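You operate a simulated robot arm through the tools that you are given. There is no shell and no other tool.

You run a simulated robot arm. Do the job below in one go: nothing can be reset, and whatever is moved stays where it is left.

TASK
Put things in order on the top of the dark table. At the end: the grey clip from the top of the dark table stands where the blue clip stood; the blue clip from the top of the dark table stands where the grey small stone weight with a green hook stood; the cream block stands on top of the green card; the tan block with a green hook is in the beige small basket; the grey small stone weight with a green hook is on the beige wooden dish; whatever was shut is shut again. Leave all else as you found it, and nothing knocked over.

The check looks at the end state, three seconds after you hand in, the way a careful person would. Anything else that was tipped, shoved, dropped, spilled or broken makes it a failure.

THE ROBOT
A 6-joint arm with a two-finger gripper, fixed in place. Base frame: the origin is at the foot of the arm, x ahead of it, y to its left, z up; the work surface is at about z = 780. Readings come in mm, degrees, newtons and seconds.
With the tool pointing down near the work surface it reaches from about 100 to 700 mm from the base axis. Its first joint turns from -66.0 to 66.0 degrees. Payload 2.45 kg.
Tool frame: the origin (TCP) lies between the finger pads and is the grasp point; the fingertips stand 30 mm ahead of it; z points along the fingers, y is the line along which they close. Largest opening 106 mm; the body of the gripper starts 79 mm behind the TCP.
Orientation is that of the tool frame in the base frame, as a unit quaternion [w, x, y, z]. With the fingers straight down and closing along the base's y, the tool's x points along the base's -x, its y along +y and its z along -z.

THE INTERFACE
- The arm moves only by the tool drive_tool. Its argument "commands" is a list that holds one entry, the list of rows, each a list of 7 numbers: the turn, a rotation vector about the base's x, y, z in degrees, then the shift along the base's x, y, z in mm, then the closure in counts, from 0 (fully open) to 255 (shut). In form: [[[ax, ay, az, dx, dy, dz, claw], ...]]. A call has 1 to 20 rows; each row is the pose to reach, as a shift and turn from the pose commanded when the call began. Each row takes 0.2 s and may step no farther than 50 mm and 8.6 degrees from the row before; otherwise, or with a gripper value out of range, the whole call is refused. A pose out of reach is approached as far as the arm can. The call stops where the force on the tool passes 40 N (or 10 N more than at its start, if that is more) or the arm is blocked; 0.2 s more then pass. Each finger travels about 153 mm/s and halts on what it meets, pressing with about 31 N; the grip force reading is that of the motor and also rises with nothing between the fingers. The clock runs only during rows and for 0.2 s after the last one: add rows that repeat a pose to give the fingers time. The reply holds the time, the measured pose of the TCP, the force on the tool along the base axes, the opening and the grip force, in the units named above and with some noise, with the torque about the TCP (base axes, N m) and any sound that the robot's microphone picked up.
- Cameras (640 x 400 px; columns grow to the right, rows downward): "scene" is fixed at [61, 437.2, 1388.3]; the picture's right is [-0.63, -0.78, 0.00], its down [-0.61, 0.50, -0.62] and it looks along [0.48, -0.39, -0.79] (base axes); focal length 244 px, centre (320, 200). "wrist" rides on the gripper at [76, -2, -106] in the tool frame; the picture's right is [0.02, 1.00, 0.00], its down [-0.78, 0.02, -0.62] and it looks along [-0.62, 0.01, 0.78] (tool axes); focal length 247 px, centre (320, 200). There is no depth. A picture from a camera that has moved, and an enlarged one, comes with that camera's place and axes in the base frame and with its lens. The place of the scene camera against the robot may be out by one fixed shift of up to 12 mm in any direction.
- get_image(camera): a new picture of that camera. No time passes.
- inspect(camera, box): a new picture of the part [left, top, right, bottom] of that camera's present view, enlarged. No time passes.
- finish_job(): hands the job in; it is judged then, once.

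Places have to be worked out from the pictures, the camera data and where the tool is seen. Open the gripper and draw the arm clear of the work before you hand the job in, unless the task says otherwise.

The tools are called after "Emit:" as name(argument=value, ...) on one line, values as JSON. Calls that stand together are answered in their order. drive_tool: Moves the arm, as the interface text tells. Its arguments: {"type":"object","properties":{"commands":{"type":"array"}},"required":["commands"]} The other tools are called the same way: get_image (camera) takes a picture; inspect (camera, box) takes an enlarged picture of a part of a camera's view; finish_job () hands the job in.

At the start:

```text
clock: 0.0
position: [276.3, -177.2, 1081.8]
tool_rot: [0.0, 0.0, 1.0, -0.001]
ft_force: [0.5, 0.0, 0.3]
wrist_torque: [0.02, -0.01, -0.03]
gripper_width: 105.8
grasp_force: 0.1
```

scene: 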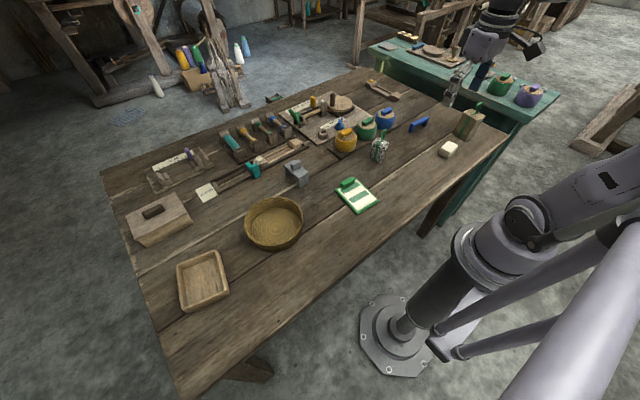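
wrist: 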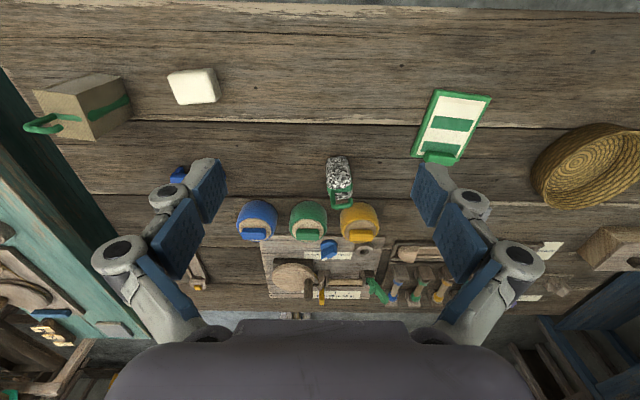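

I'll look closely at the scene before moving; the first pictures show the table with clips, baskets, and stone weight but need enlarging.

Emit:
inspect(camera="scene", box=[320, 70, 520, 220])

Emit:
inspect(camera="scene", box=[100, 130, 320, 320])

Emit:
inspect(camera="scene", box=[220, 70, 400, 190])

Emit:
inspect(camera="wrist", box=[0, 50, 240, 200])

Emit:
inspect(camera="wrist", box=[220, 140, 460, 310])

Emit:
inspect(camera="wrist", box=[400, 60, 640, 310])

```text
2.67 times, centred on (420, 145) of scene
camera zoom: at [61.0, 437.2, 1388.3], right [-0.63, -0.78, 0.0], down [-0.61, 0.5, -0.62], along [0.48, -0.39, -0.79], focal length 650 px, centre (53, 347)
```

zoom: 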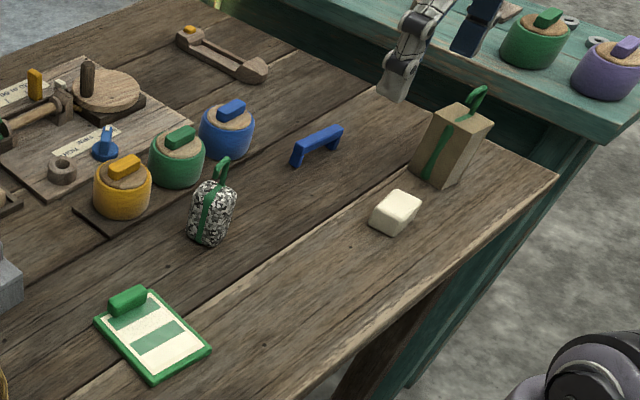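

```text
2.11 times, centred on (210, 225) of scene
camera zoom: at [61.0, 437.2, 1388.3], right [-0.63, -0.78, 0.0], down [-0.61, 0.5, -0.62], along [0.48, -0.39, -0.79], focal length 513 px, centre (552, 147)
```

zoom: 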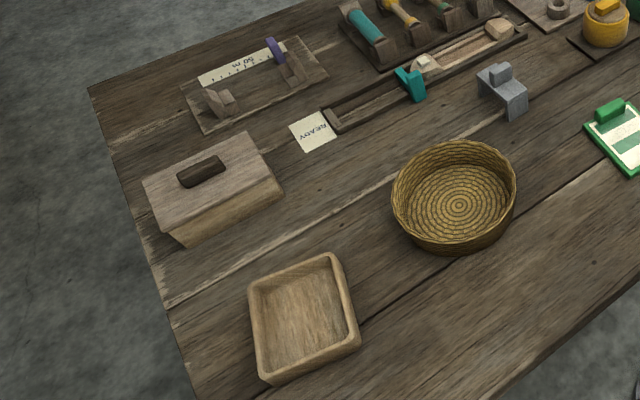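

```text
3.33 times, centred on (310, 130) of scene
camera zoom: at [61.0, 437.2, 1388.3], right [-0.63, -0.78, 0.0], down [-0.61, 0.5, -0.62], along [0.48, -0.39, -0.79], focal length 812 px, centre (353, 433)
```

zoom: 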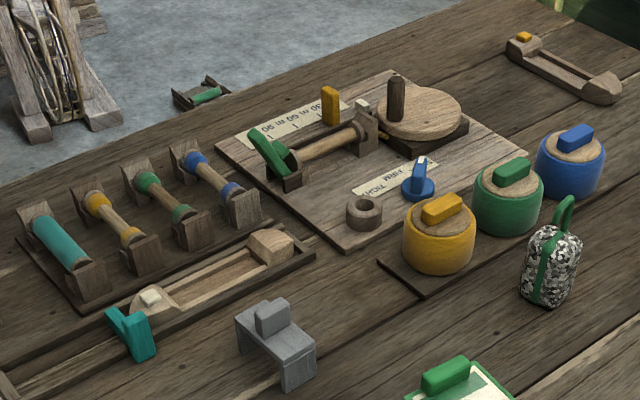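

```text
2.67 times, centred on (120, 125) of wrist
camera zoom: at [199.9, -177.1, 1187.3], right [-0.02, 1.0, 0.0], down [0.78, 0.02, 0.62], along [0.62, 0.01, -0.78], focal length 659 px, centre (853, 400)
```

zoom: 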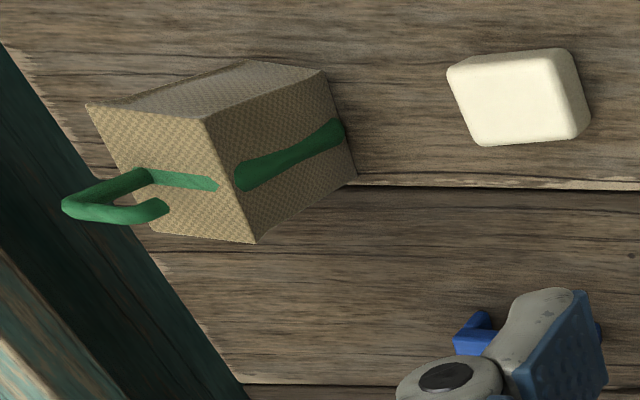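

```text
2.35 times, centred on (340, 225) of wrist
camera zoom: at [199.9, -177.1, 1187.3], right [-0.02, 1.0, 0.0], down [0.78, 0.02, 0.62], along [0.62, 0.01, -0.78], focal length 581 px, centre (273, 141)
```

zoom: 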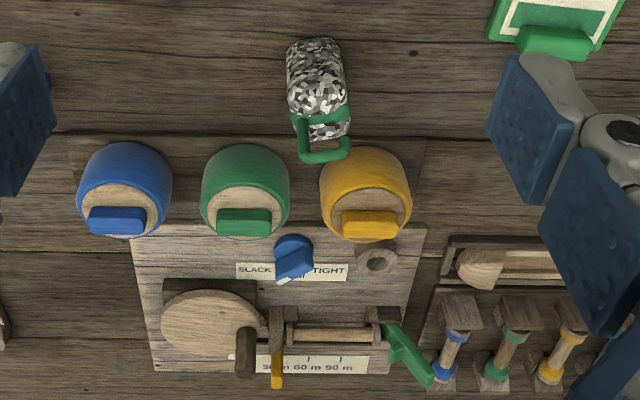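

```text
1.60 times, centred on (520, 185) of wrist
camera zoom: at [199.9, -177.1, 1187.3], right [-0.02, 1.0, 0.0], down [0.78, 0.02, 0.62], along [0.62, 0.01, -0.78], focal length 395 px, centre (0, 224)
```

zoom: 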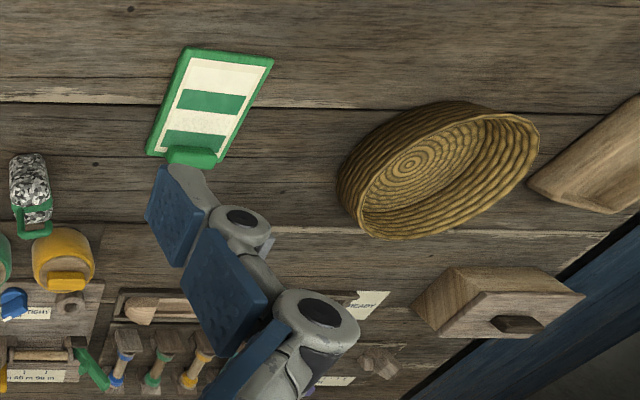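

The wrist view puts the stone near (452,-137), blue clip near (447,-435), cream block near (300,-363), basket near (425,320). I'll move over the right side for a clear view of the blue clip, tan block and cream block.

Emit:
drive_tool(commands=[[[0, 0, 0, 20, -40, -10, 0], [0, 0, 0, 40, -80, -20, 0], [0, 0, 0, 60, -120, -30, 0], [0, 0, 0, 80, -160, -40, 0], [0, 0, 0, 90, -200, -50, 0], [0, 0, 0, 90, -225, -60, 0], [0, 0, 0, 90, -225, -60, 0]]])

Emit:
get_image(camera="wrist")

Emit:
get_image(camera="scene")

```text
clock: 1.6
position: [365.2, -401.8, 1018.8]
tool_rot: [0.001, 0.0, 1.0, 0.0]
ft_force: [0.0, -0.1, 0.2]
wrist_torque: [0.03, 0.0, 0.01]
gripper_width: 106.0
grasp_force: 0.1
```

```text
taken
camera wrist: at [288.6, -402.3, 1125.1], right [-0.02, 1.0, 0.0], down [0.78, 0.02, 0.62], along [0.62, 0.01, -0.78], focal length 247 px, centre (320, 200)
```

wrist: 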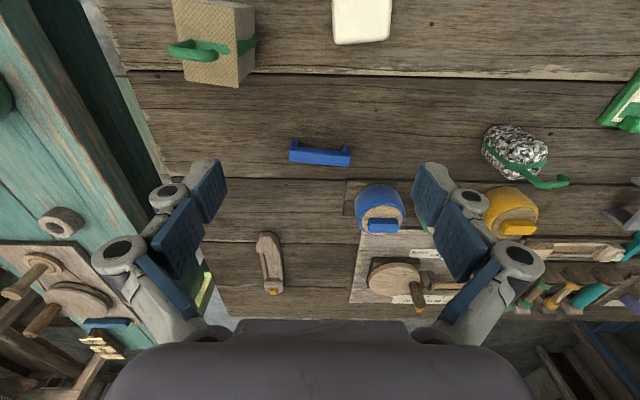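

```text
taken
```

scene: 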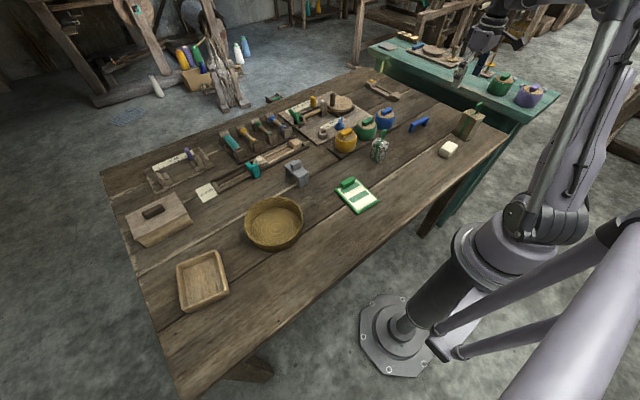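

The blue clip shows at wrist pixel (320,154). I'll enlarge it and the tan block, cream block and stone for exact shapes.

Emit:
inspect(camera="wrist", box=[260, 110, 380, 190])

Emit:
inspect(camera="wrist", box=[130, 0, 410, 110])

Emit:
inspect(camera="wrist", box=[450, 100, 610, 210])

Emit:
inspect(camera="scene", box=[360, 80, 520, 180])

```text
5.00 times, centred on (320, 150) of wrist
camera zoom: at [288.6, -402.3, 1125.1], right [-0.02, 1.0, 0.0], down [0.78, 0.02, 0.62], along [0.62, 0.01, -0.78], focal length 1235 px, centre (320, 450)
```

zoom: 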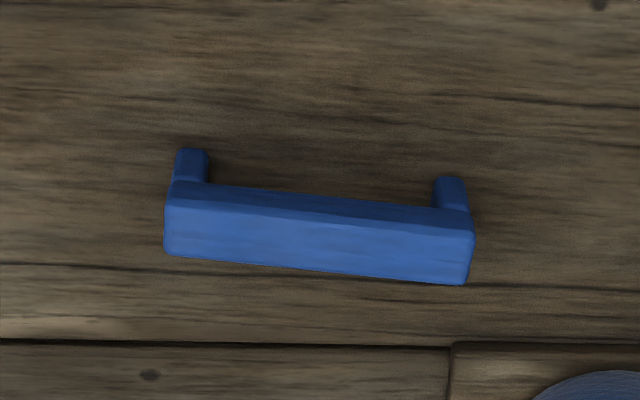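

```text
2.29 times, centred on (270, 55) of wrist
camera zoom: at [288.6, -402.3, 1125.1], right [-0.02, 1.0, 0.0], down [0.78, 0.02, 0.62], along [0.62, 0.01, -0.78], focal length 564 px, centre (434, 531)
```

zoom: 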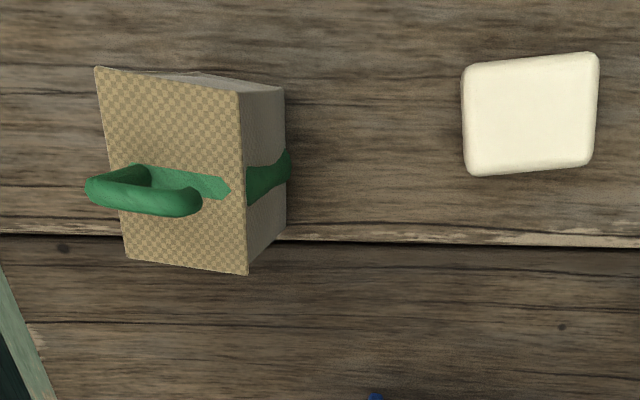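

```text
3.64 times, centred on (530, 155) of wrist
camera zoom: at [288.6, -402.3, 1125.1], right [-0.02, 1.0, 0.0], down [0.78, 0.02, 0.62], along [0.62, 0.01, -0.78], focal length 898 px, centre (-444, 364)
```

zoom: 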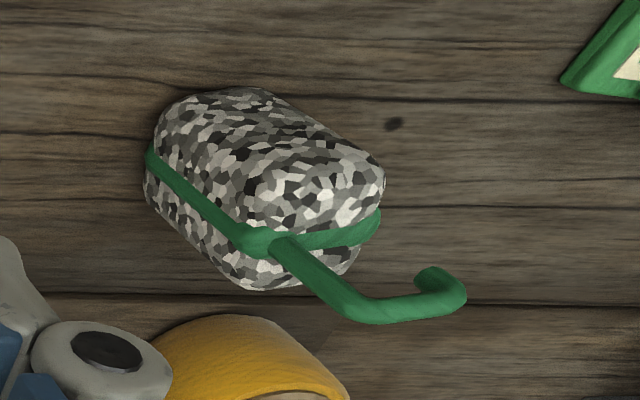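

```text
4.00 times, centred on (440, 130) of scene
camera zoom: at [61.0, 437.2, 1388.3], right [-0.63, -0.78, 0.0], down [-0.61, 0.5, -0.62], along [0.48, -0.39, -0.79], focal length 975 px, centre (-160, 480)
```

zoom: 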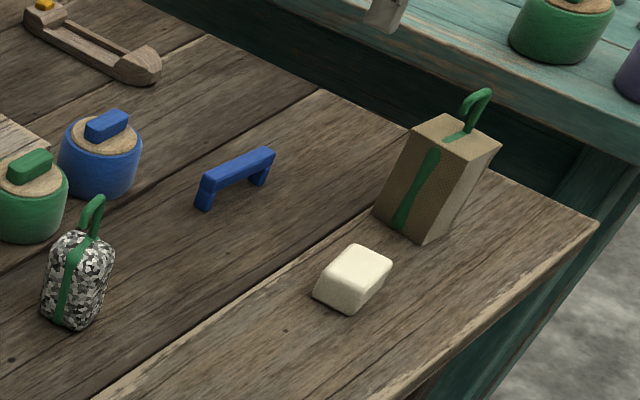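

Triangulating, the tan block top is at z≈875 with centre about (320,-500), about 60×48 mm turned about -7°. Next I move over the stone for a close view.

Emit:
drive_tool(commands=[[[0, 0, 0, 0, 45, 0, 0], [0, 0, 0, 5, 90, 0, 0], [0, 0, 0, 10, 135, -10, 0], [0, 0, 0, 20, 180, -20, 0], [0, 0, 0, 25, 225, -30, 0], [0, 0, 0, 30, 262, -40, 0], [0, 0, 0, 30, 262, -40, 0]]])

Emit:
get_image(camera="wrist")

Emit:
inspect(camera="wrist", box=[240, 90, 400, 190])

```text
clock: 3.2
position: [396.2, -140.0, 981.0]
tool_rot: [0.001, 0.0, 1.0, 0.0]
ft_force: [0.0, -0.1, -1.0]
wrist_torque: [-0.01, -0.02, 0.03]
gripper_width: 106.0
grasp_force: 0.0
```

```text
taken
camera wrist: at [318.8, -140.0, 1087.3], right [-0.02, 1.0, 0.0], down [0.78, 0.02, 0.62], along [0.62, 0.01, -0.78], focal length 247 px, centre (320, 200)
```

wrist: 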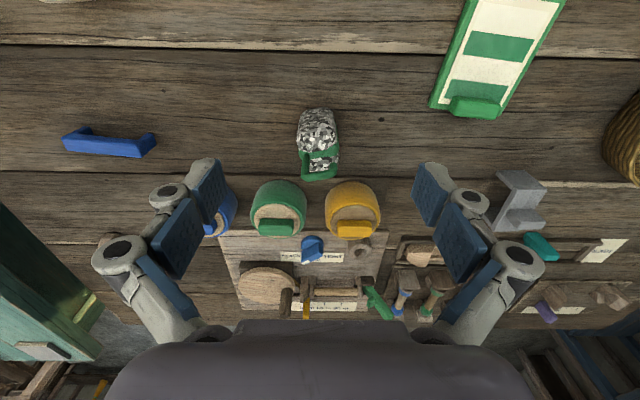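

```text
4.00 times, centred on (320, 140) of wrist
camera zoom: at [318.8, -140.0, 1087.3], right [-0.02, 1.0, 0.0], down [0.78, 0.02, 0.62], along [0.62, 0.01, -0.78], focal length 988 px, centre (320, 440)
```

zoom: 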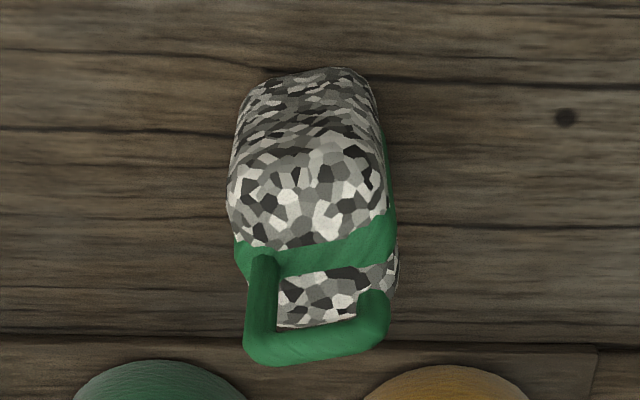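

The stone stands at about (440,-140), top near z≈858 with the hook rising to about 897, yaw about +11°. Next I look at the grey clip and card.

Emit:
drive_tool(commands=[[[0, 0, 0, 10, 45, 0, 0], [0, 0, 0, 20, 90, 0, 0], [0, 0, 0, 30, 135, 0, 0], [0, 0, 0, 40, 180, 0, 0], [0, 0, 0, 55, 225, 0, 0], [0, 0, 0, 70, 265, 0, 0], [0, 0, 0, 70, 280, 0, 0], [0, 0, 0, 70, 280, 0, 0]]])

Emit:
get_image(camera="wrist")

Emit:
inspect(camera="wrist", box=[240, 120, 400, 220])

Emit:
inspect(camera="scene", box=[230, 130, 390, 230])

```text
clock: 5.0
position: [467.9, 138.5, 982.8]
tool_rot: [0.001, 0.0, 1.0, 0.0]
ft_force: [0.3, -0.3, 0.6]
wrist_torque: [-0.04, 0.0, 0.0]
gripper_width: 105.8
grasp_force: 0.0
```

```text
taken
camera wrist: at [391.4, 139.0, 1089.2], right [-0.02, 1.0, 0.0], down [0.78, 0.02, 0.62], along [0.62, 0.01, -0.78], focal length 247 px, centre (320, 200)
```

wrist: 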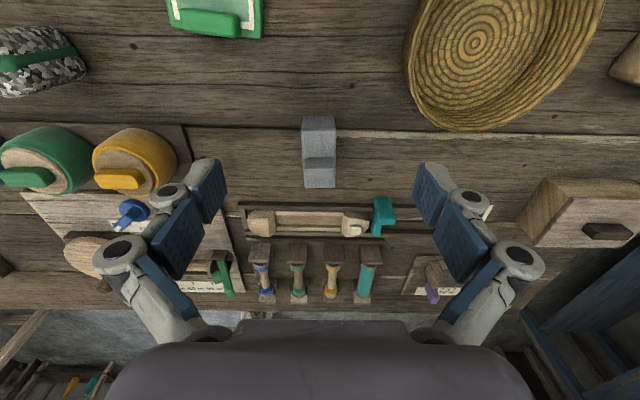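

```text
4.00 times, centred on (320, 170) of wrist
camera zoom: at [391.4, 139.0, 1089.2], right [-0.02, 1.0, 0.0], down [0.78, 0.02, 0.62], along [0.62, 0.01, -0.78], focal length 988 px, centre (320, 320)
```

zoom: 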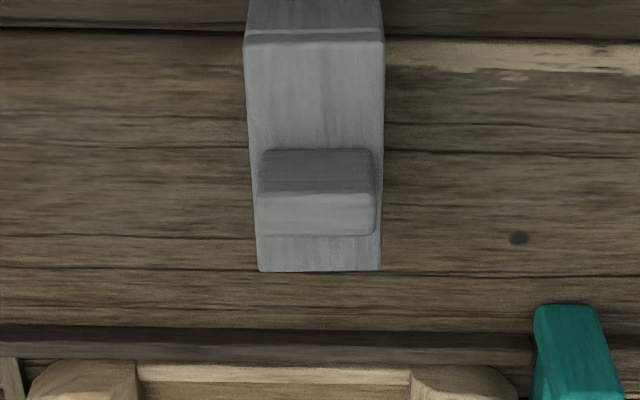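

```text
4.00 times, centred on (310, 180) of scene
camera zoom: at [61.0, 437.3, 1388.3], right [-0.63, -0.78, 0.0], down [-0.61, 0.5, -0.62], along [0.48, -0.39, -0.79], focal length 975 px, centre (360, 280)
```

zoom: 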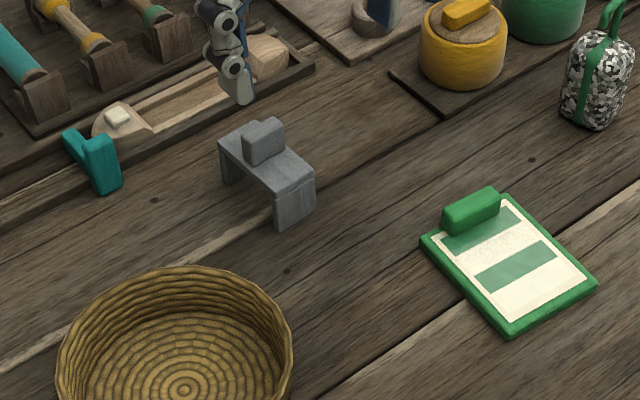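

The grey clip's slab is about 81×40 mm, top z≈820, centred near (544,140), with a knob up to z≈845. Now I look at the dish and basket.

Emit:
drive_tool(commands=[[[0, 0, 0, -17, 42, 5, 0], [0, 0, 0, -34, 84, 10, 0], [0, 0, 0, -51, 126, 15, 0], [0, 0, 0, -68, 168, 20, 0], [0, 0, 0, -85, 210, 20, 0], [0, 0, 0, -102, 252, 20, 0], [0, 0, 0, -115, 285, 20, 0], [0, 0, 0, -115, 285, 20, 0]]])

Emit:
get_image(camera="wrist")

Emit:
inspect(camera="scene", box=[140, 180, 320, 320])

```text
clock: 6.8
position: [348.6, 426.2, 1003.0]
tool_rot: [0.001, 0.0, 1.0, 0.0]
ft_force: [0.2, -0.6, -0.9]
wrist_torque: [0.02, -0.01, 0.04]
gripper_width: 106.0
grasp_force: 0.1
```

```text
taken
camera wrist: at [271.3, 426.2, 1108.5], right [-0.02, 1.0, 0.0], down [0.78, 0.02, 0.62], along [0.62, 0.01, -0.78], focal length 247 px, centre (320, 200)
```

wrist: 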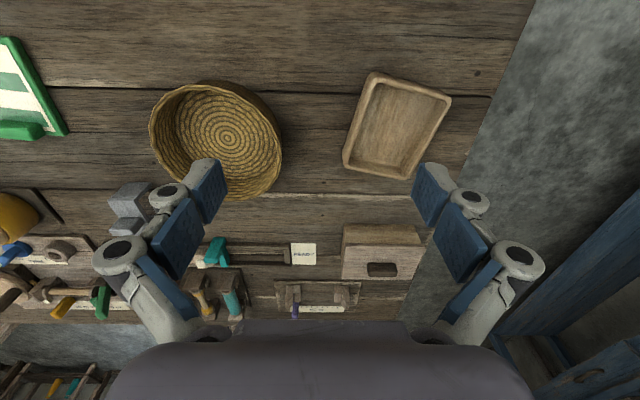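

```text
2.86 times, centred on (230, 250) of scene
camera zoom: at [60.9, 437.3, 1388.3], right [-0.63, -0.78, 0.0], down [-0.61, 0.5, -0.62], along [0.48, -0.39, -0.79], focal length 696 px, centre (577, 57)
```

zoom: 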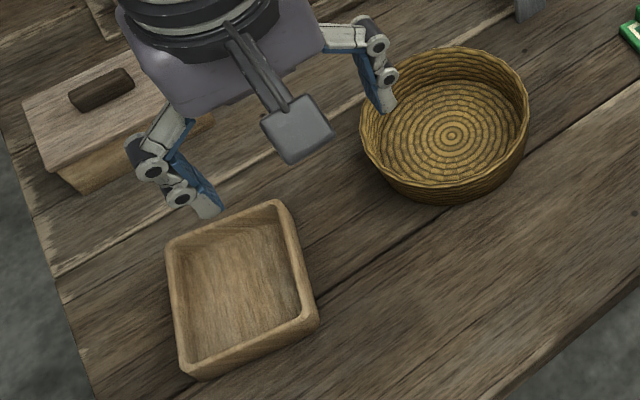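

The dish is at around (400,532); I'll enlarge the dish and basket in this view to get their extents.

Emit:
inspect(camera="wrist", box=[320, 50, 480, 200])

Emit:
inspect(camera="wrist", box=[130, 60, 310, 220])

```text
2.67 times, centred on (400, 125) of wrist
camera zoom: at [271.3, 426.2, 1108.5], right [-0.02, 1.0, 0.0], down [0.78, 0.02, 0.62], along [0.62, 0.01, -0.78], focal length 659 px, centre (107, 400)
```

zoom: 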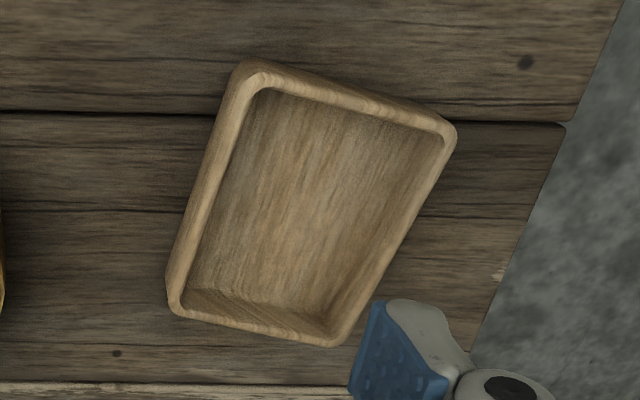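

```text
2.50 times, centred on (220, 140) of wrist
camera zoom: at [271.3, 426.2, 1108.5], right [-0.02, 1.0, 0.0], down [0.78, 0.02, 0.62], along [0.62, 0.01, -0.78], focal length 617 px, centre (570, 350)
```

zoom: 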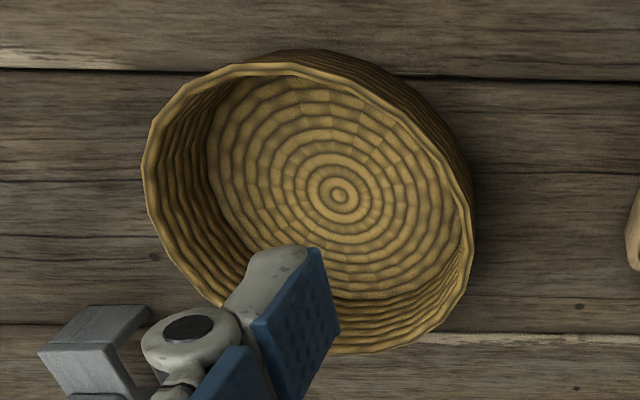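

The dish is about 97×117 mm centred at (400,519), yaw about -10°; the basket is centred at (419,300). Now I travel back and hover above the stone with the fingers turned +11° to check alignment.

Emit:
drive_tool(commands=[[[0, 0, 0, 7, -43, 0, 0], [0, 0, 0, 14, -86, 0, 0], [0, 0, 0, 21, -129, 0, 0], [0, 0, 0, 28, -172, 0, 0], [0, 0, 0, 35, -215, 0, 0], [0, 0, 0, 42, -258, 0, 0], [0, 0, 0, 49, -301, 0, 0], [0, 0, 0, 56, -344, 0, 0], [0, 0, 0, 63, -387, 0, 0], [0, 0, 0, 70, -430, -10, 0], [0, 0, 3, 77, -473, -20, 0], [0, 0, 7, 82, -516, -30, 0], [0, 0, 11, 87, -550, -40, 0], [0, 0, 11, 87, -565, -50, 0], [0, 0, 11, 87, -565, -61, 0], [0, 0, 11, 87, -565, -61, 0]]])

Emit:
get_image(camera="wrist")

Emit:
inspect(camera="scene", box=[320, 80, 440, 180])

```text
clock: 10.2
position: [437.8, -139.8, 940.7]
tool_rot: [0.001, -0.095, 0.995, -0.001]
ft_force: [1.0, 1.1, 0.3]
wrist_torque: [-0.01, -0.01, -0.02]
gripper_width: 106.2
grasp_force: 0.0
```

```text
taken
camera wrist: at [364.0, -154.6, 1047.3], right [-0.21, 0.98, 0.0], down [0.76, 0.17, 0.62], along [0.61, 0.13, -0.78], focal length 247 px, centre (320, 200)
```

wrist: 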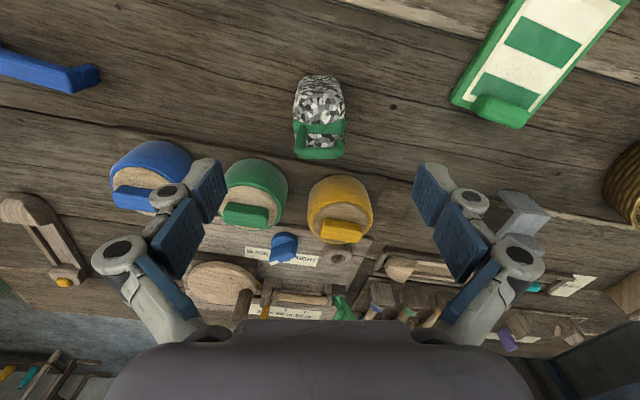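

```text
4.00 times, centred on (380, 130) of scene
camera zoom: at [61.0, 437.2, 1388.3], right [-0.63, -0.78, 0.0], down [-0.61, 0.5, -0.62], along [0.48, -0.39, -0.79], focal length 975 px, centre (80, 480)
```

zoom: 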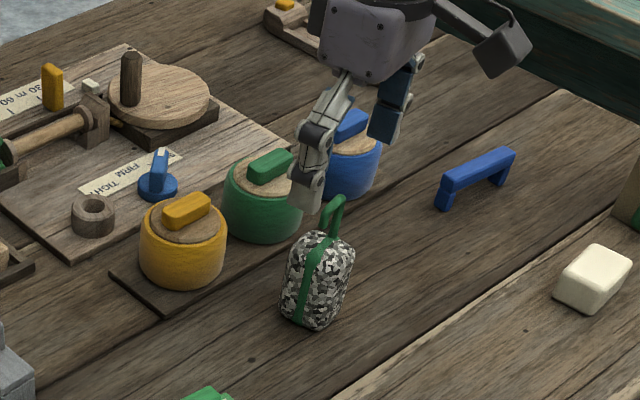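

The stone appears between the fingers; I enlarge this view to check centring.

Emit:
inspect(camera="wrist", box=[260, 60, 380, 180])

```text
3.33 times, centred on (320, 120) of wrist
camera zoom: at [364.0, -154.6, 1047.3], right [-0.21, 0.98, 0.0], down [0.76, 0.17, 0.62], along [0.61, 0.13, -0.78], focal length 823 px, centre (320, 467)
```

zoom: 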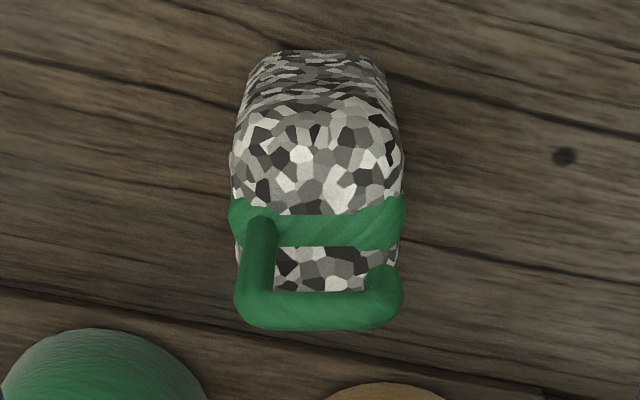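

The strap is level and centred under the tool, stone about 41 mm wide, hook top at about z=901. I descend to TCP z≈842 and close gently on it.

Emit:
drive_tool(commands=[[[0, 0, 0, 0.3, -1.5, -25, 0], [0, 0, 0, 0.3, -1.5, -50, 0], [0, 0, 0, 0.3, -1.5, -70, 0], [0, 0, 0, 0.3, -1.5, -85, 0], [0, 0, 0, 0.3, -1.5, -98, 0], [0, 0, 0, 0.3, -1.5, -98, 0]]])

Emit:
get_image(camera="wrist")

Emit:
inspect(camera="scene", box=[320, 80, 440, 180])

```text
clock: 11.6
position: [439.0, -139.4, 842.8]
tool_rot: [0.001, -0.096, 0.995, 0.001]
ft_force: [0.6, 1.0, -0.7]
wrist_torque: [-0.03, -0.01, 0.0]
gripper_width: 106.1
grasp_force: 0.1
```

```text
taken
camera wrist: at [364.9, -154.4, 948.9], right [-0.21, 0.98, 0.0], down [0.76, 0.17, 0.62], along [0.61, 0.13, -0.78], focal length 247 px, centre (320, 200)
```

wrist: 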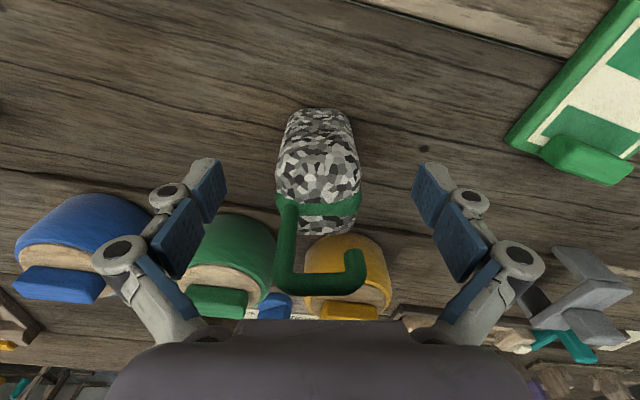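

```text
4.00 times, centred on (380, 130) of scene
camera zoom: at [61.0, 437.2, 1388.3], right [-0.63, -0.78, 0.0], down [-0.61, 0.5, -0.62], along [0.48, -0.39, -0.79], focal length 975 px, centre (80, 480)
```

zoom: 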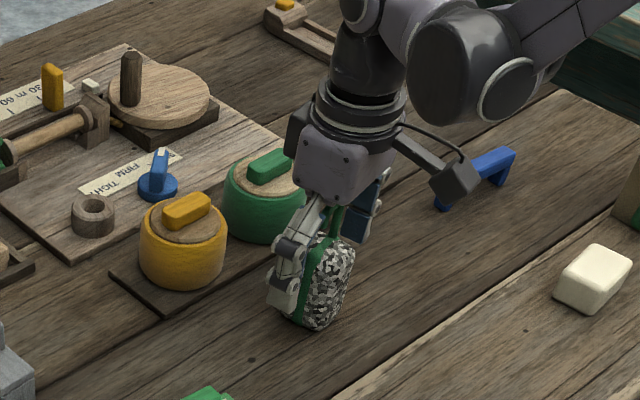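

Hook and stone fit between the fingers with no contact force. Now I close the gripper and hold.

Emit:
drive_tool(commands=[[[0, 0, 0, 0, 0, 0, 120], [0, 0, 0, 0, 0, 0, 160], [0, 0, 0, 0, 0, 0, 200], [0, 0, 0, 0, 0, 0, 255], [0, 0, 0, 0, 0, 0, 255], [0, 0, 0, 0, 0, 0, 255]]])

Emit:
get_image(camera="wrist")

```text
clock: 13.0
position: [439.2, -139.4, 843.4]
tool_rot: [0.0, -0.096, 0.995, -0.001]
ft_force: [1.6, -3.8, 8.4]
wrist_torque: [-0.05, -0.19, 0.0]
gripper_width: 41.5
grasp_force: 31.2
```

```text
taken
camera wrist: at [364.9, -154.7, 949.3], right [-0.21, 0.98, 0.0], down [0.76, 0.17, 0.62], along [0.61, 0.13, -0.78], focal length 247 px, centre (320, 200)
```

wrist: 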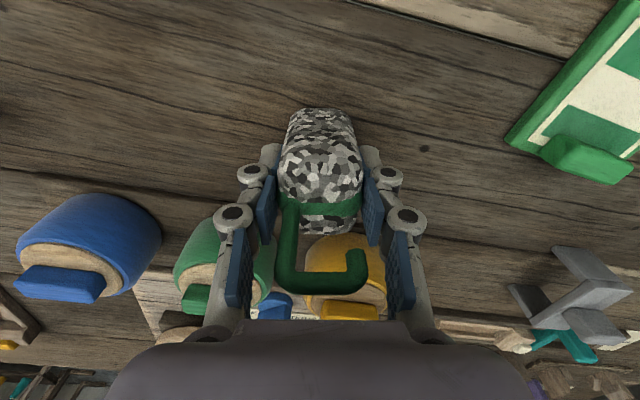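

Gripped at 41.5 mm with 31 N. I lift it slowly and check that it does not slip.

Emit:
drive_tool(commands=[[[0, 0, 0, 0, 0, 5, 255], [0, 0, 0, 0, 0, 12, 255], [0, 0, 0, 0, 0, 22, 255], [0, 0, 0, 0, 0, 35, 255], [0, 0, 0, 0, 0, 50, 255], [0, 0, 0, 0, 0, 60, 255], [0, 0, 0, 0, 0, 60, 255], [0, 0, 0, 0, 0, 60, 255]]])

Emit:
get_image(camera="wrist")

Emit:
inspect(camera="scene", box=[320, 60, 440, 180])

```text
clock: 14.8
position: [437.5, -139.2, 901.9]
tool_rot: [0.001, -0.096, 0.995, 0.0]
ft_force: [-0.3, -0.8, -2.3]
wrist_torque: [0.02, 0.03, 0.0]
gripper_width: 41.3
grasp_force: 30.7
```

```text
taken
camera wrist: at [363.7, -154.6, 1008.6], right [-0.21, 0.98, 0.0], down [0.76, 0.17, 0.62], along [0.61, 0.13, -0.78], focal length 247 px, centre (320, 200)
```

wrist: 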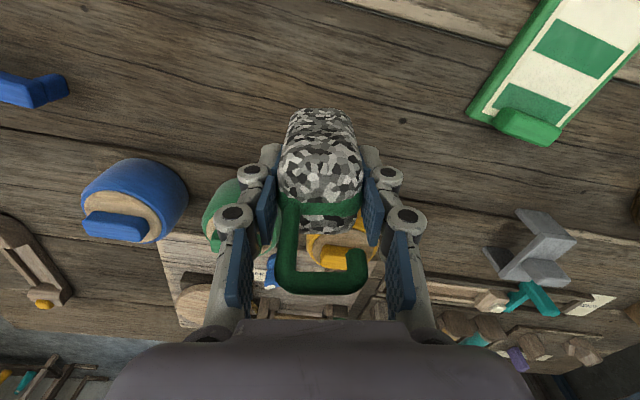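

```text
3.33 times, centred on (380, 120) of scene
camera zoom: at [61.0, 437.2, 1388.3], right [-0.63, -0.78, 0.0], down [-0.61, 0.5, -0.62], along [0.48, -0.39, -0.79], focal length 812 px, centre (120, 467)
```

zoom: 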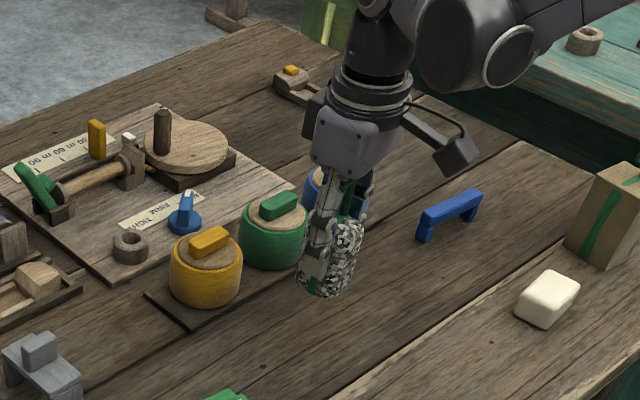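

The stone is held firmly (about 0.23 kg). I carry it to above the dish at (400,519), turning to the dish's yaw on the way.

Emit:
drive_tool(commands=[[[0, 0, -0.5, -1, 20, 15, 255], [0, 0, -1.7, -3, 55, 30, 255], [0, 0, -3, -5.5, 95, 38, 255], [0, 0, -4.3, -8, 135, 38, 255], [0, 0, -5.7, -10.5, 180, 38, 255], [0, 0, -7.1, -13, 225, 38, 255], [0, 0, -8.5, -15.5, 270, 38, 255], [0, 0, -10, -18, 315, 38, 255], [0, 0, -11.4, -21, 360, 38, 255], [0, 0, -12.9, -23.5, 405, 38, 255], [0, 0, -14.3, -26, 450, 38, 255], [0, 0, -15.7, -28.5, 495, 38, 255], [0, 0, -17.1, -31, 540, 38, 255], [0, 0, -18.4, -33.5, 580, 38, 255], [0, 0, -19.5, -35.5, 615, 38, 255], [0, 0, -20.4, -37, 640, 38, 255], [0, 0, -21, -38, 655, 38, 255], [0, 0, -21, -38.3, 660.5, 38, 255], [0, 0, -21, -38.3, 660.5, 38, 255]]])

Emit:
get_image(camera="wrist")

Emit:
get_image(camera="scene")

```text
clock: 18.8
position: [399.8, 518.0, 940.7]
tool_rot: [0.001, 0.087, 0.996, 0.0]
ft_force: [-0.6, -0.3, -3.2]
wrist_torque: [-0.02, 0.0, 0.0]
gripper_width: 41.7
grasp_force: 30.4
```

```text
taken
camera wrist: at [325.4, 530.8, 1046.9], right [0.15, 0.99, 0.0], down [0.77, -0.12, 0.62], along [0.62, -0.1, -0.78], focal length 247 px, centre (320, 200)
```

wrist: 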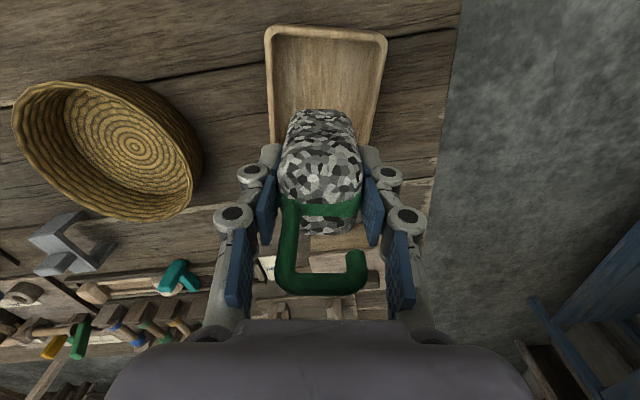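

```text
taken
```

scene: 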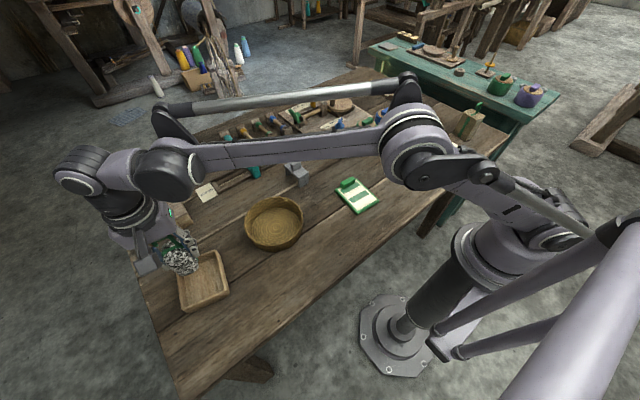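

The stone hangs centred over the dish. I lower it to just above the floor (TCP ≈ 858) and check the force.

Emit:
drive_tool(commands=[[[0, 0, 0, 0, 0, -20, 255], [0, 0, 0, 0, 0, -40, 255], [0, 0, 0, 0, 0, -60, 255], [0, 0, 0, 0, 0, -72, 255], [0, 0, 0, 0, 0, -78, 255], [0, 0, 0, 0, 0, -82, 255], [0, 0, 0, 0, 0, -82, 255]]])

Emit:
inspect(camera="scene", box=[140, 200, 260, 320])

Emit:
get_image(camera="wrist")

```text
clock: 20.4
position: [400.2, 518.8, 857.9]
tool_rot: [0.001, 0.087, 0.996, 0.0]
ft_force: [0.5, 0.4, -3.1]
wrist_torque: [-0.01, -0.02, -0.02]
gripper_width: 41.1
grasp_force: 30.3
```

```text
3.33 times, centred on (200, 260) of scene
camera zoom: at [61.0, 437.3, 1388.2], right [-0.63, -0.78, 0.0], down [-0.61, 0.5, -0.62], along [0.48, -0.39, -0.79], focal length 812 px, centre (720, 0)
```

zoom: 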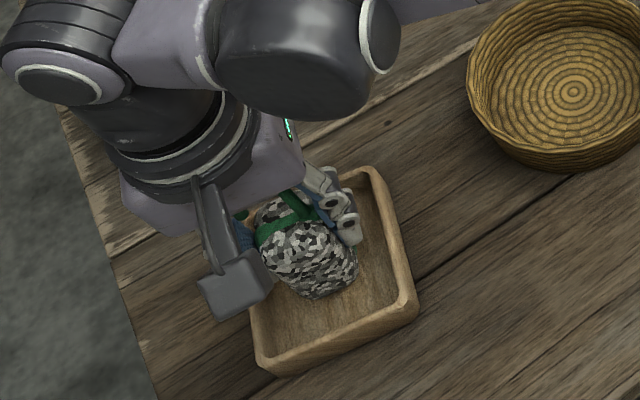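

```text
taken
camera wrist: at [325.1, 532.2, 964.1], right [0.15, 0.99, 0.0], down [0.77, -0.12, 0.62], along [0.62, -0.1, -0.78], focal length 247 px, centre (320, 200)
```

wrist: 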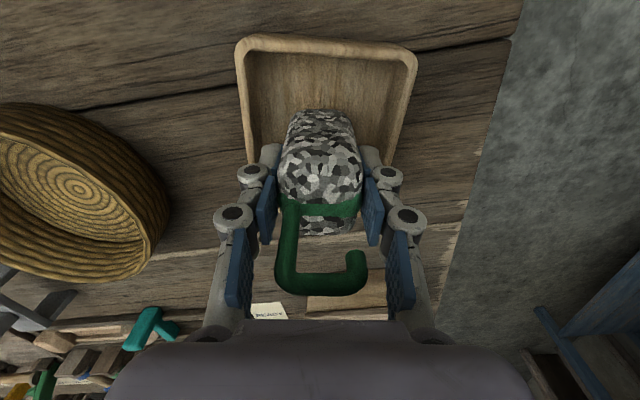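

Not in contact yet (force -3 N). I lower in 1.5 mm steps to 852 and read the force.

Emit:
drive_tool(commands=[[[0, 0, 0, 0, 0, -1.5, 255], [0, 0, 0, 0, 0, -3, 255], [0, 0, 0, 0, 0, -4.5, 255], [0, 0, 0, 0, 0, -6, 255], [0, 0, 0, 0, 0, -6, 255]]])

```text
clock: 21.6
position: [400.0, 519.2, 852.6]
tool_rot: [0.002, 0.087, 0.996, 0.0]
ft_force: [0.1, 0.4, -3.4]
wrist_torque: [0.01, -0.01, 0.0]
gripper_width: 41.3
grasp_force: 30.9
```

Still free-hanging; I continue lowering in small steps.

Emit:
drive_tool(commands=[[[0, 0, 0, 0, 0, -1, 255], [0, 0, 0, 0, 0, -2, 255], [0, 0, 0, 0, 0, -3, 255], [0, 0, 0, 0, 0, -3, 255]]])

```text
clock: 22.6
position: [398.9, 517.6, 850.1]
tool_rot: [0.001, 0.087, 0.996, 0.001]
ft_force: [3.2, 4.8, 22.3]
wrist_torque: [0.19, -0.15, 0.02]
gripper_width: 41.6
grasp_force: 30.9
```

Contact with the dish floor (22 N). I relieve the pressure slightly and open the fingers gradually.

Emit:
drive_tool(commands=[[[0, 0, 0, 0, 0, 0.9, 255], [0, 0, 0, 0, 0, 0.9, 255], [0, 0, 0, 0, 0, 0.9, 150], [0, 0, 0, 0, 0, 0.9, 140], [0, 0, 0, 0, 0, 0.9, 120], [0, 0, 0, 0, 0, 0.9, 90], [0, 0, 0, 0, 0, 0.9, 60], [0, 0, 0, 0, 0, 0.9, 60]]])

Emit:
get_image(camera="wrist")

```text
clock: 24.4
position: [401.9, 518.5, 850.9]
tool_rot: [0.001, 0.088, 0.996, 0.0]
ft_force: [1.3, 0.1, -0.3]
wrist_torque: [-0.03, 0.01, 0.02]
gripper_width: 81.0
grasp_force: 0.1
```

```text
taken
camera wrist: at [324.9, 532.2, 956.4], right [0.15, 0.99, 0.0], down [0.77, -0.12, 0.62], along [0.62, -0.1, -0.78], focal length 247 px, centre (320, 200)
```

wrist: 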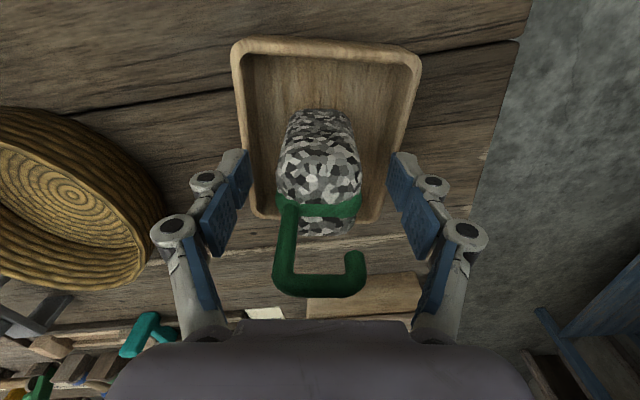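

The stone stands upright in the dish and is released. I raise straight up and head towards the blue clip.

Emit:
drive_tool(commands=[[[0, 0, 0, 0, 0, 20, 60], [0, 0, 0, 0, 0, 60, 60], [0, 0, 0, 0, 0, 105, 60], [0, 0, 0, 0, 0, 150, 60], [0, 0, 0, 3, -45, 150, 30], [0, 0, 0, 6, -92, 150, 0], [0, 0, 0, 9, -139, 150, 0], [0, 0, 0, 12, -186, 150, 0], [0, 0, 0, 15, -233, 150, 0], [0, 0, 0, 18, -280, 150, 0], [0, 0, 0, 21, -327, 150, 0], [0, 0, 0, 24, -374, 150, 0], [0, 0, 0, 27, -421, 150, 0], [0, 0, 0, 30, -468, 150, 0], [0, 0, 0, 33, -515, 150, 0], [0, 0, 0, 36, -562, 150, 0], [0, 0, 0, 39, -609, 150, 0], [0, 0, 0, 42, -656, 150, 0], [0, 0, 0, 45, -680, 150, 0], [0, 0, 0, 45, -680, 150, 0]]])

Emit:
get_image(camera="scene")

Emit:
inspect(camera="scene", box=[140, 200, 260, 320])

Emit:
get_image(camera="wrist")

```text
clock: 28.6
position: [446.1, -163.5, 999.6]
tool_rot: [0.001, 0.088, 0.996, 0.0]
ft_force: [1.1, -0.2, -0.2]
wrist_torque: [0.0, 0.02, 0.0]
gripper_width: 106.0
grasp_force: 0.1
```

```text
taken
```

scene: 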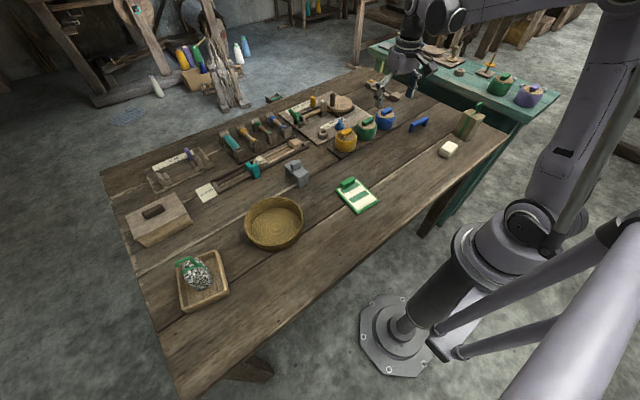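

```text
3.33 times, centred on (200, 260) of scene
camera zoom: at [61.0, 437.2, 1388.3], right [-0.63, -0.78, 0.0], down [-0.61, 0.5, -0.62], along [0.48, -0.39, -0.79], focal length 812 px, centre (720, 0)
```

zoom: 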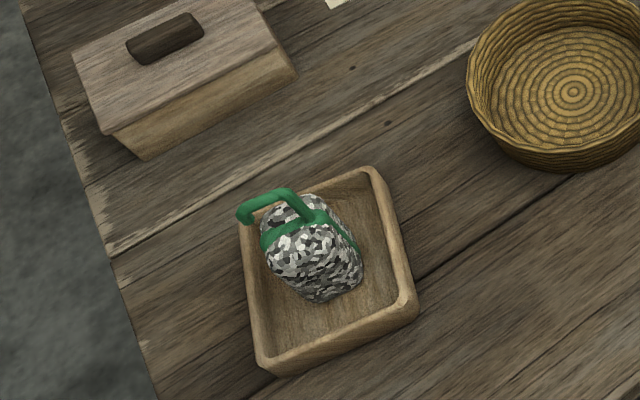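

```text
taken
camera wrist: at [370.1, -150.0, 1105.3], right [0.15, 0.99, 0.0], down [0.77, -0.12, 0.62], along [0.62, -0.1, -0.78], focal length 247 px, centre (320, 200)
```

wrist: 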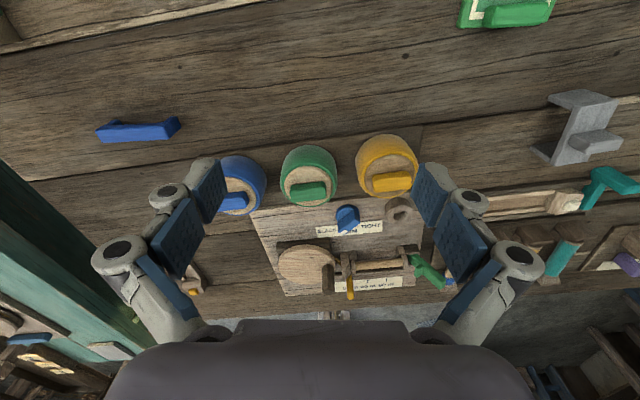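

The stone stands in the dish. Next I hover over the blue clip at about (461.6,-400), z=890, yaw about -5°.

Emit:
drive_tool(commands=[[[0, 0, 1, 3, -42, -5, 0], [0, 0, 2, 6, -85, -15, 0], [0, 0, 3, 9, -128, -30, 0], [0, 0, 4, 12, -170, -50, 0], [0, 0, 4.8, 15, -208, -75, 0], [0, 0, 4.8, 16.6, -232, -100, 0], [0, 0, 4.8, 16.6, -239.3, -110, 0], [0, 0, 4.8, 16.6, -239.3, -110, 0]]])

Emit:
get_image(camera="wrist")

Emit:
inspect(camera="wrist", box=[220, 60, 420, 200])

```text
clock: 30.4
position: [461.5, -401.0, 887.7]
tool_rot: [0.001, 0.046, 0.999, 0.0]
ft_force: [0.2, 0.3, 0.3]
wrist_torque: [-0.01, -0.01, -0.01]
gripper_width: 106.2
grasp_force: 0.1
```

```text
taken
camera wrist: at [385.9, -394.8, 994.1], right [0.07, 1.0, 0.0], down [0.78, -0.05, 0.62], along [0.62, -0.04, -0.78], focal length 247 px, centre (320, 200)
```

wrist: 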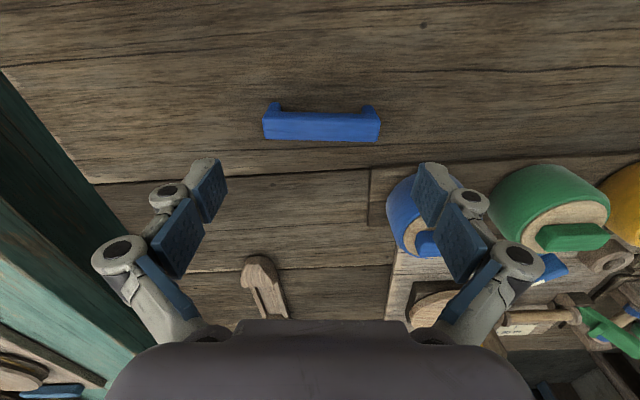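

```text
2.86 times, centred on (320, 130) of wrist
camera zoom: at [385.9, -394.8, 994.1], right [0.07, 1.0, 0.0], down [0.78, -0.05, 0.62], along [0.62, -0.04, -0.78], focal length 706 px, centre (320, 400)
```

zoom: 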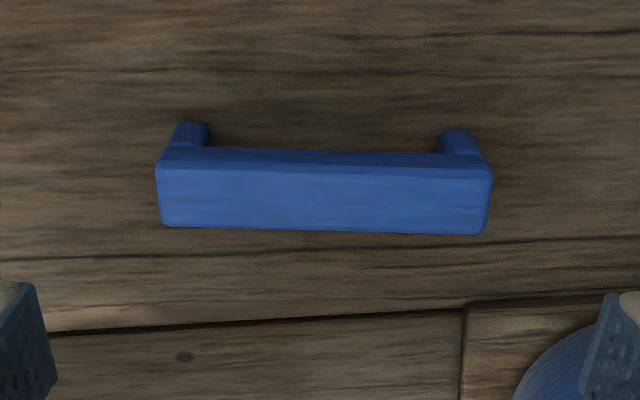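

The clip is centred within about 1 mm, 89 mm long, needing another -1.7° of yaw. I descend to TCP z≈815 with fingers straddling its ends.

Emit:
drive_tool(commands=[[[0, 0, -1.7, 0.3, 0.9, -15, 0], [0, 0, -1.7, 0.3, 0.9, -30, 0], [0, 0, -1.7, 0.3, 0.9, -45, 0], [0, 0, -1.7, 0.3, 0.9, -58, 0], [0, 0, -1.7, 0.3, 0.9, -68, 0], [0, 0, -1.7, 0.3, 0.9, -75.5, 0], [0, 0, -1.7, 0.3, 0.9, -75.5, 0]]])

Emit:
get_image(camera="wrist")

Emit:
inspect(camera="scene", box=[360, 70, 480, 160])

```text
clock: 32.0
position: [463.1, -400.4, 814.4]
tool_rot: [0.001, 0.059, 0.998, 0.0]
ft_force: [-0.4, -0.6, 1.0]
wrist_torque: [0.01, -0.02, 0.02]
gripper_width: 105.9
grasp_force: 0.1
```

```text
taken
camera wrist: at [387.4, -391.6, 919.8], right [0.1, 1.0, 0.0], down [0.78, -0.08, 0.62], along [0.62, -0.06, -0.78], focal length 247 px, centre (320, 200)
```

wrist: 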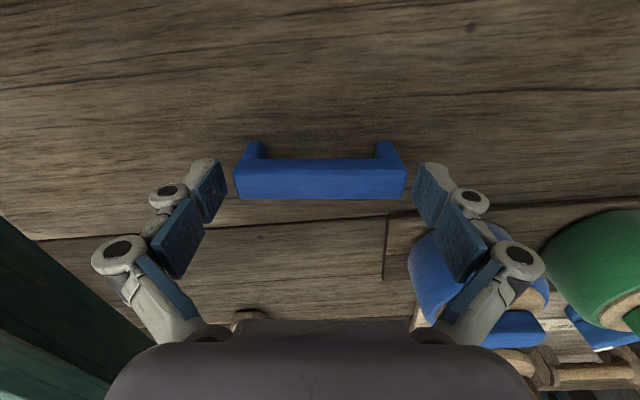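

```text
4.44 times, centred on (420, 115) of scene
camera zoom: at [61.0, 437.2, 1388.3], right [-0.63, -0.78, 0.0], down [-0.61, 0.5, -0.62], along [0.48, -0.39, -0.79], focal length 1083 px, centre (-124, 578)
```

zoom: 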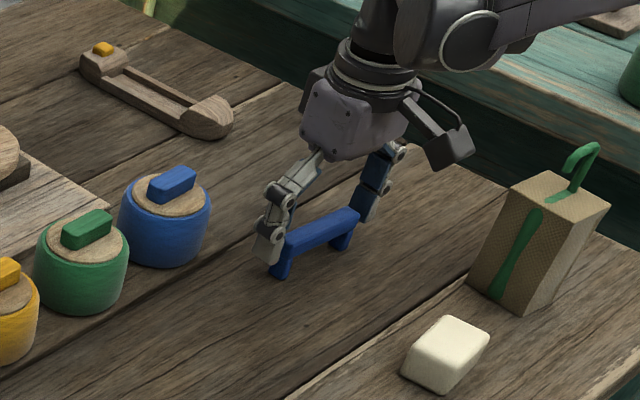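

The fingers straddle the clip cleanly. I close on it and lift a little in the same call.

Emit:
drive_tool(commands=[[[0, 0, 0, 0, 0, 0, 20], [0, 0, 0, 0, 0, 0, 40], [0, 0, 0, 0, 0, 0, 80], [0, 0, 0, 0, 0, 0, 255], [0, 0, 0, 0, 0, 0, 255], [0, 0, 0, 0, 0, 0, 255]]])

Emit:
inspect(camera="wrist", box=[200, 120, 440, 260])

```text
clock: 33.4
position: [464.1, -400.1, 814.8]
tool_rot: [0.001, 0.06, 0.998, -0.001]
ft_force: [0.7, 0.1, 10.7]
wrist_torque: [0.02, 0.01, 0.06]
gripper_width: 86.6
grasp_force: 31.0
```

```text
2.67 times, centred on (320, 190) of wrist
camera zoom: at [387.3, -391.7, 920.3], right [0.1, 1.0, 0.0], down [0.78, -0.08, 0.62], along [0.62, -0.06, -0.78], focal length 659 px, centre (320, 227)
```

zoom: 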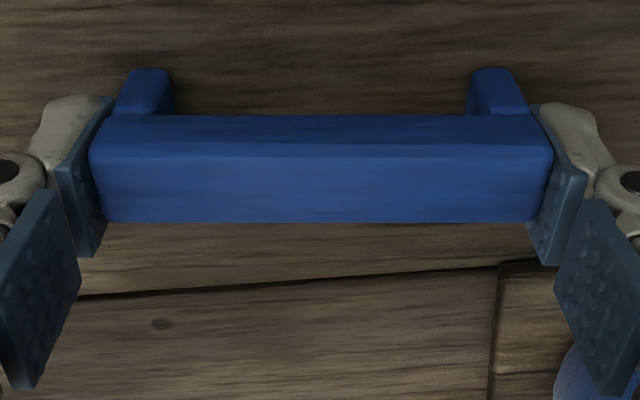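

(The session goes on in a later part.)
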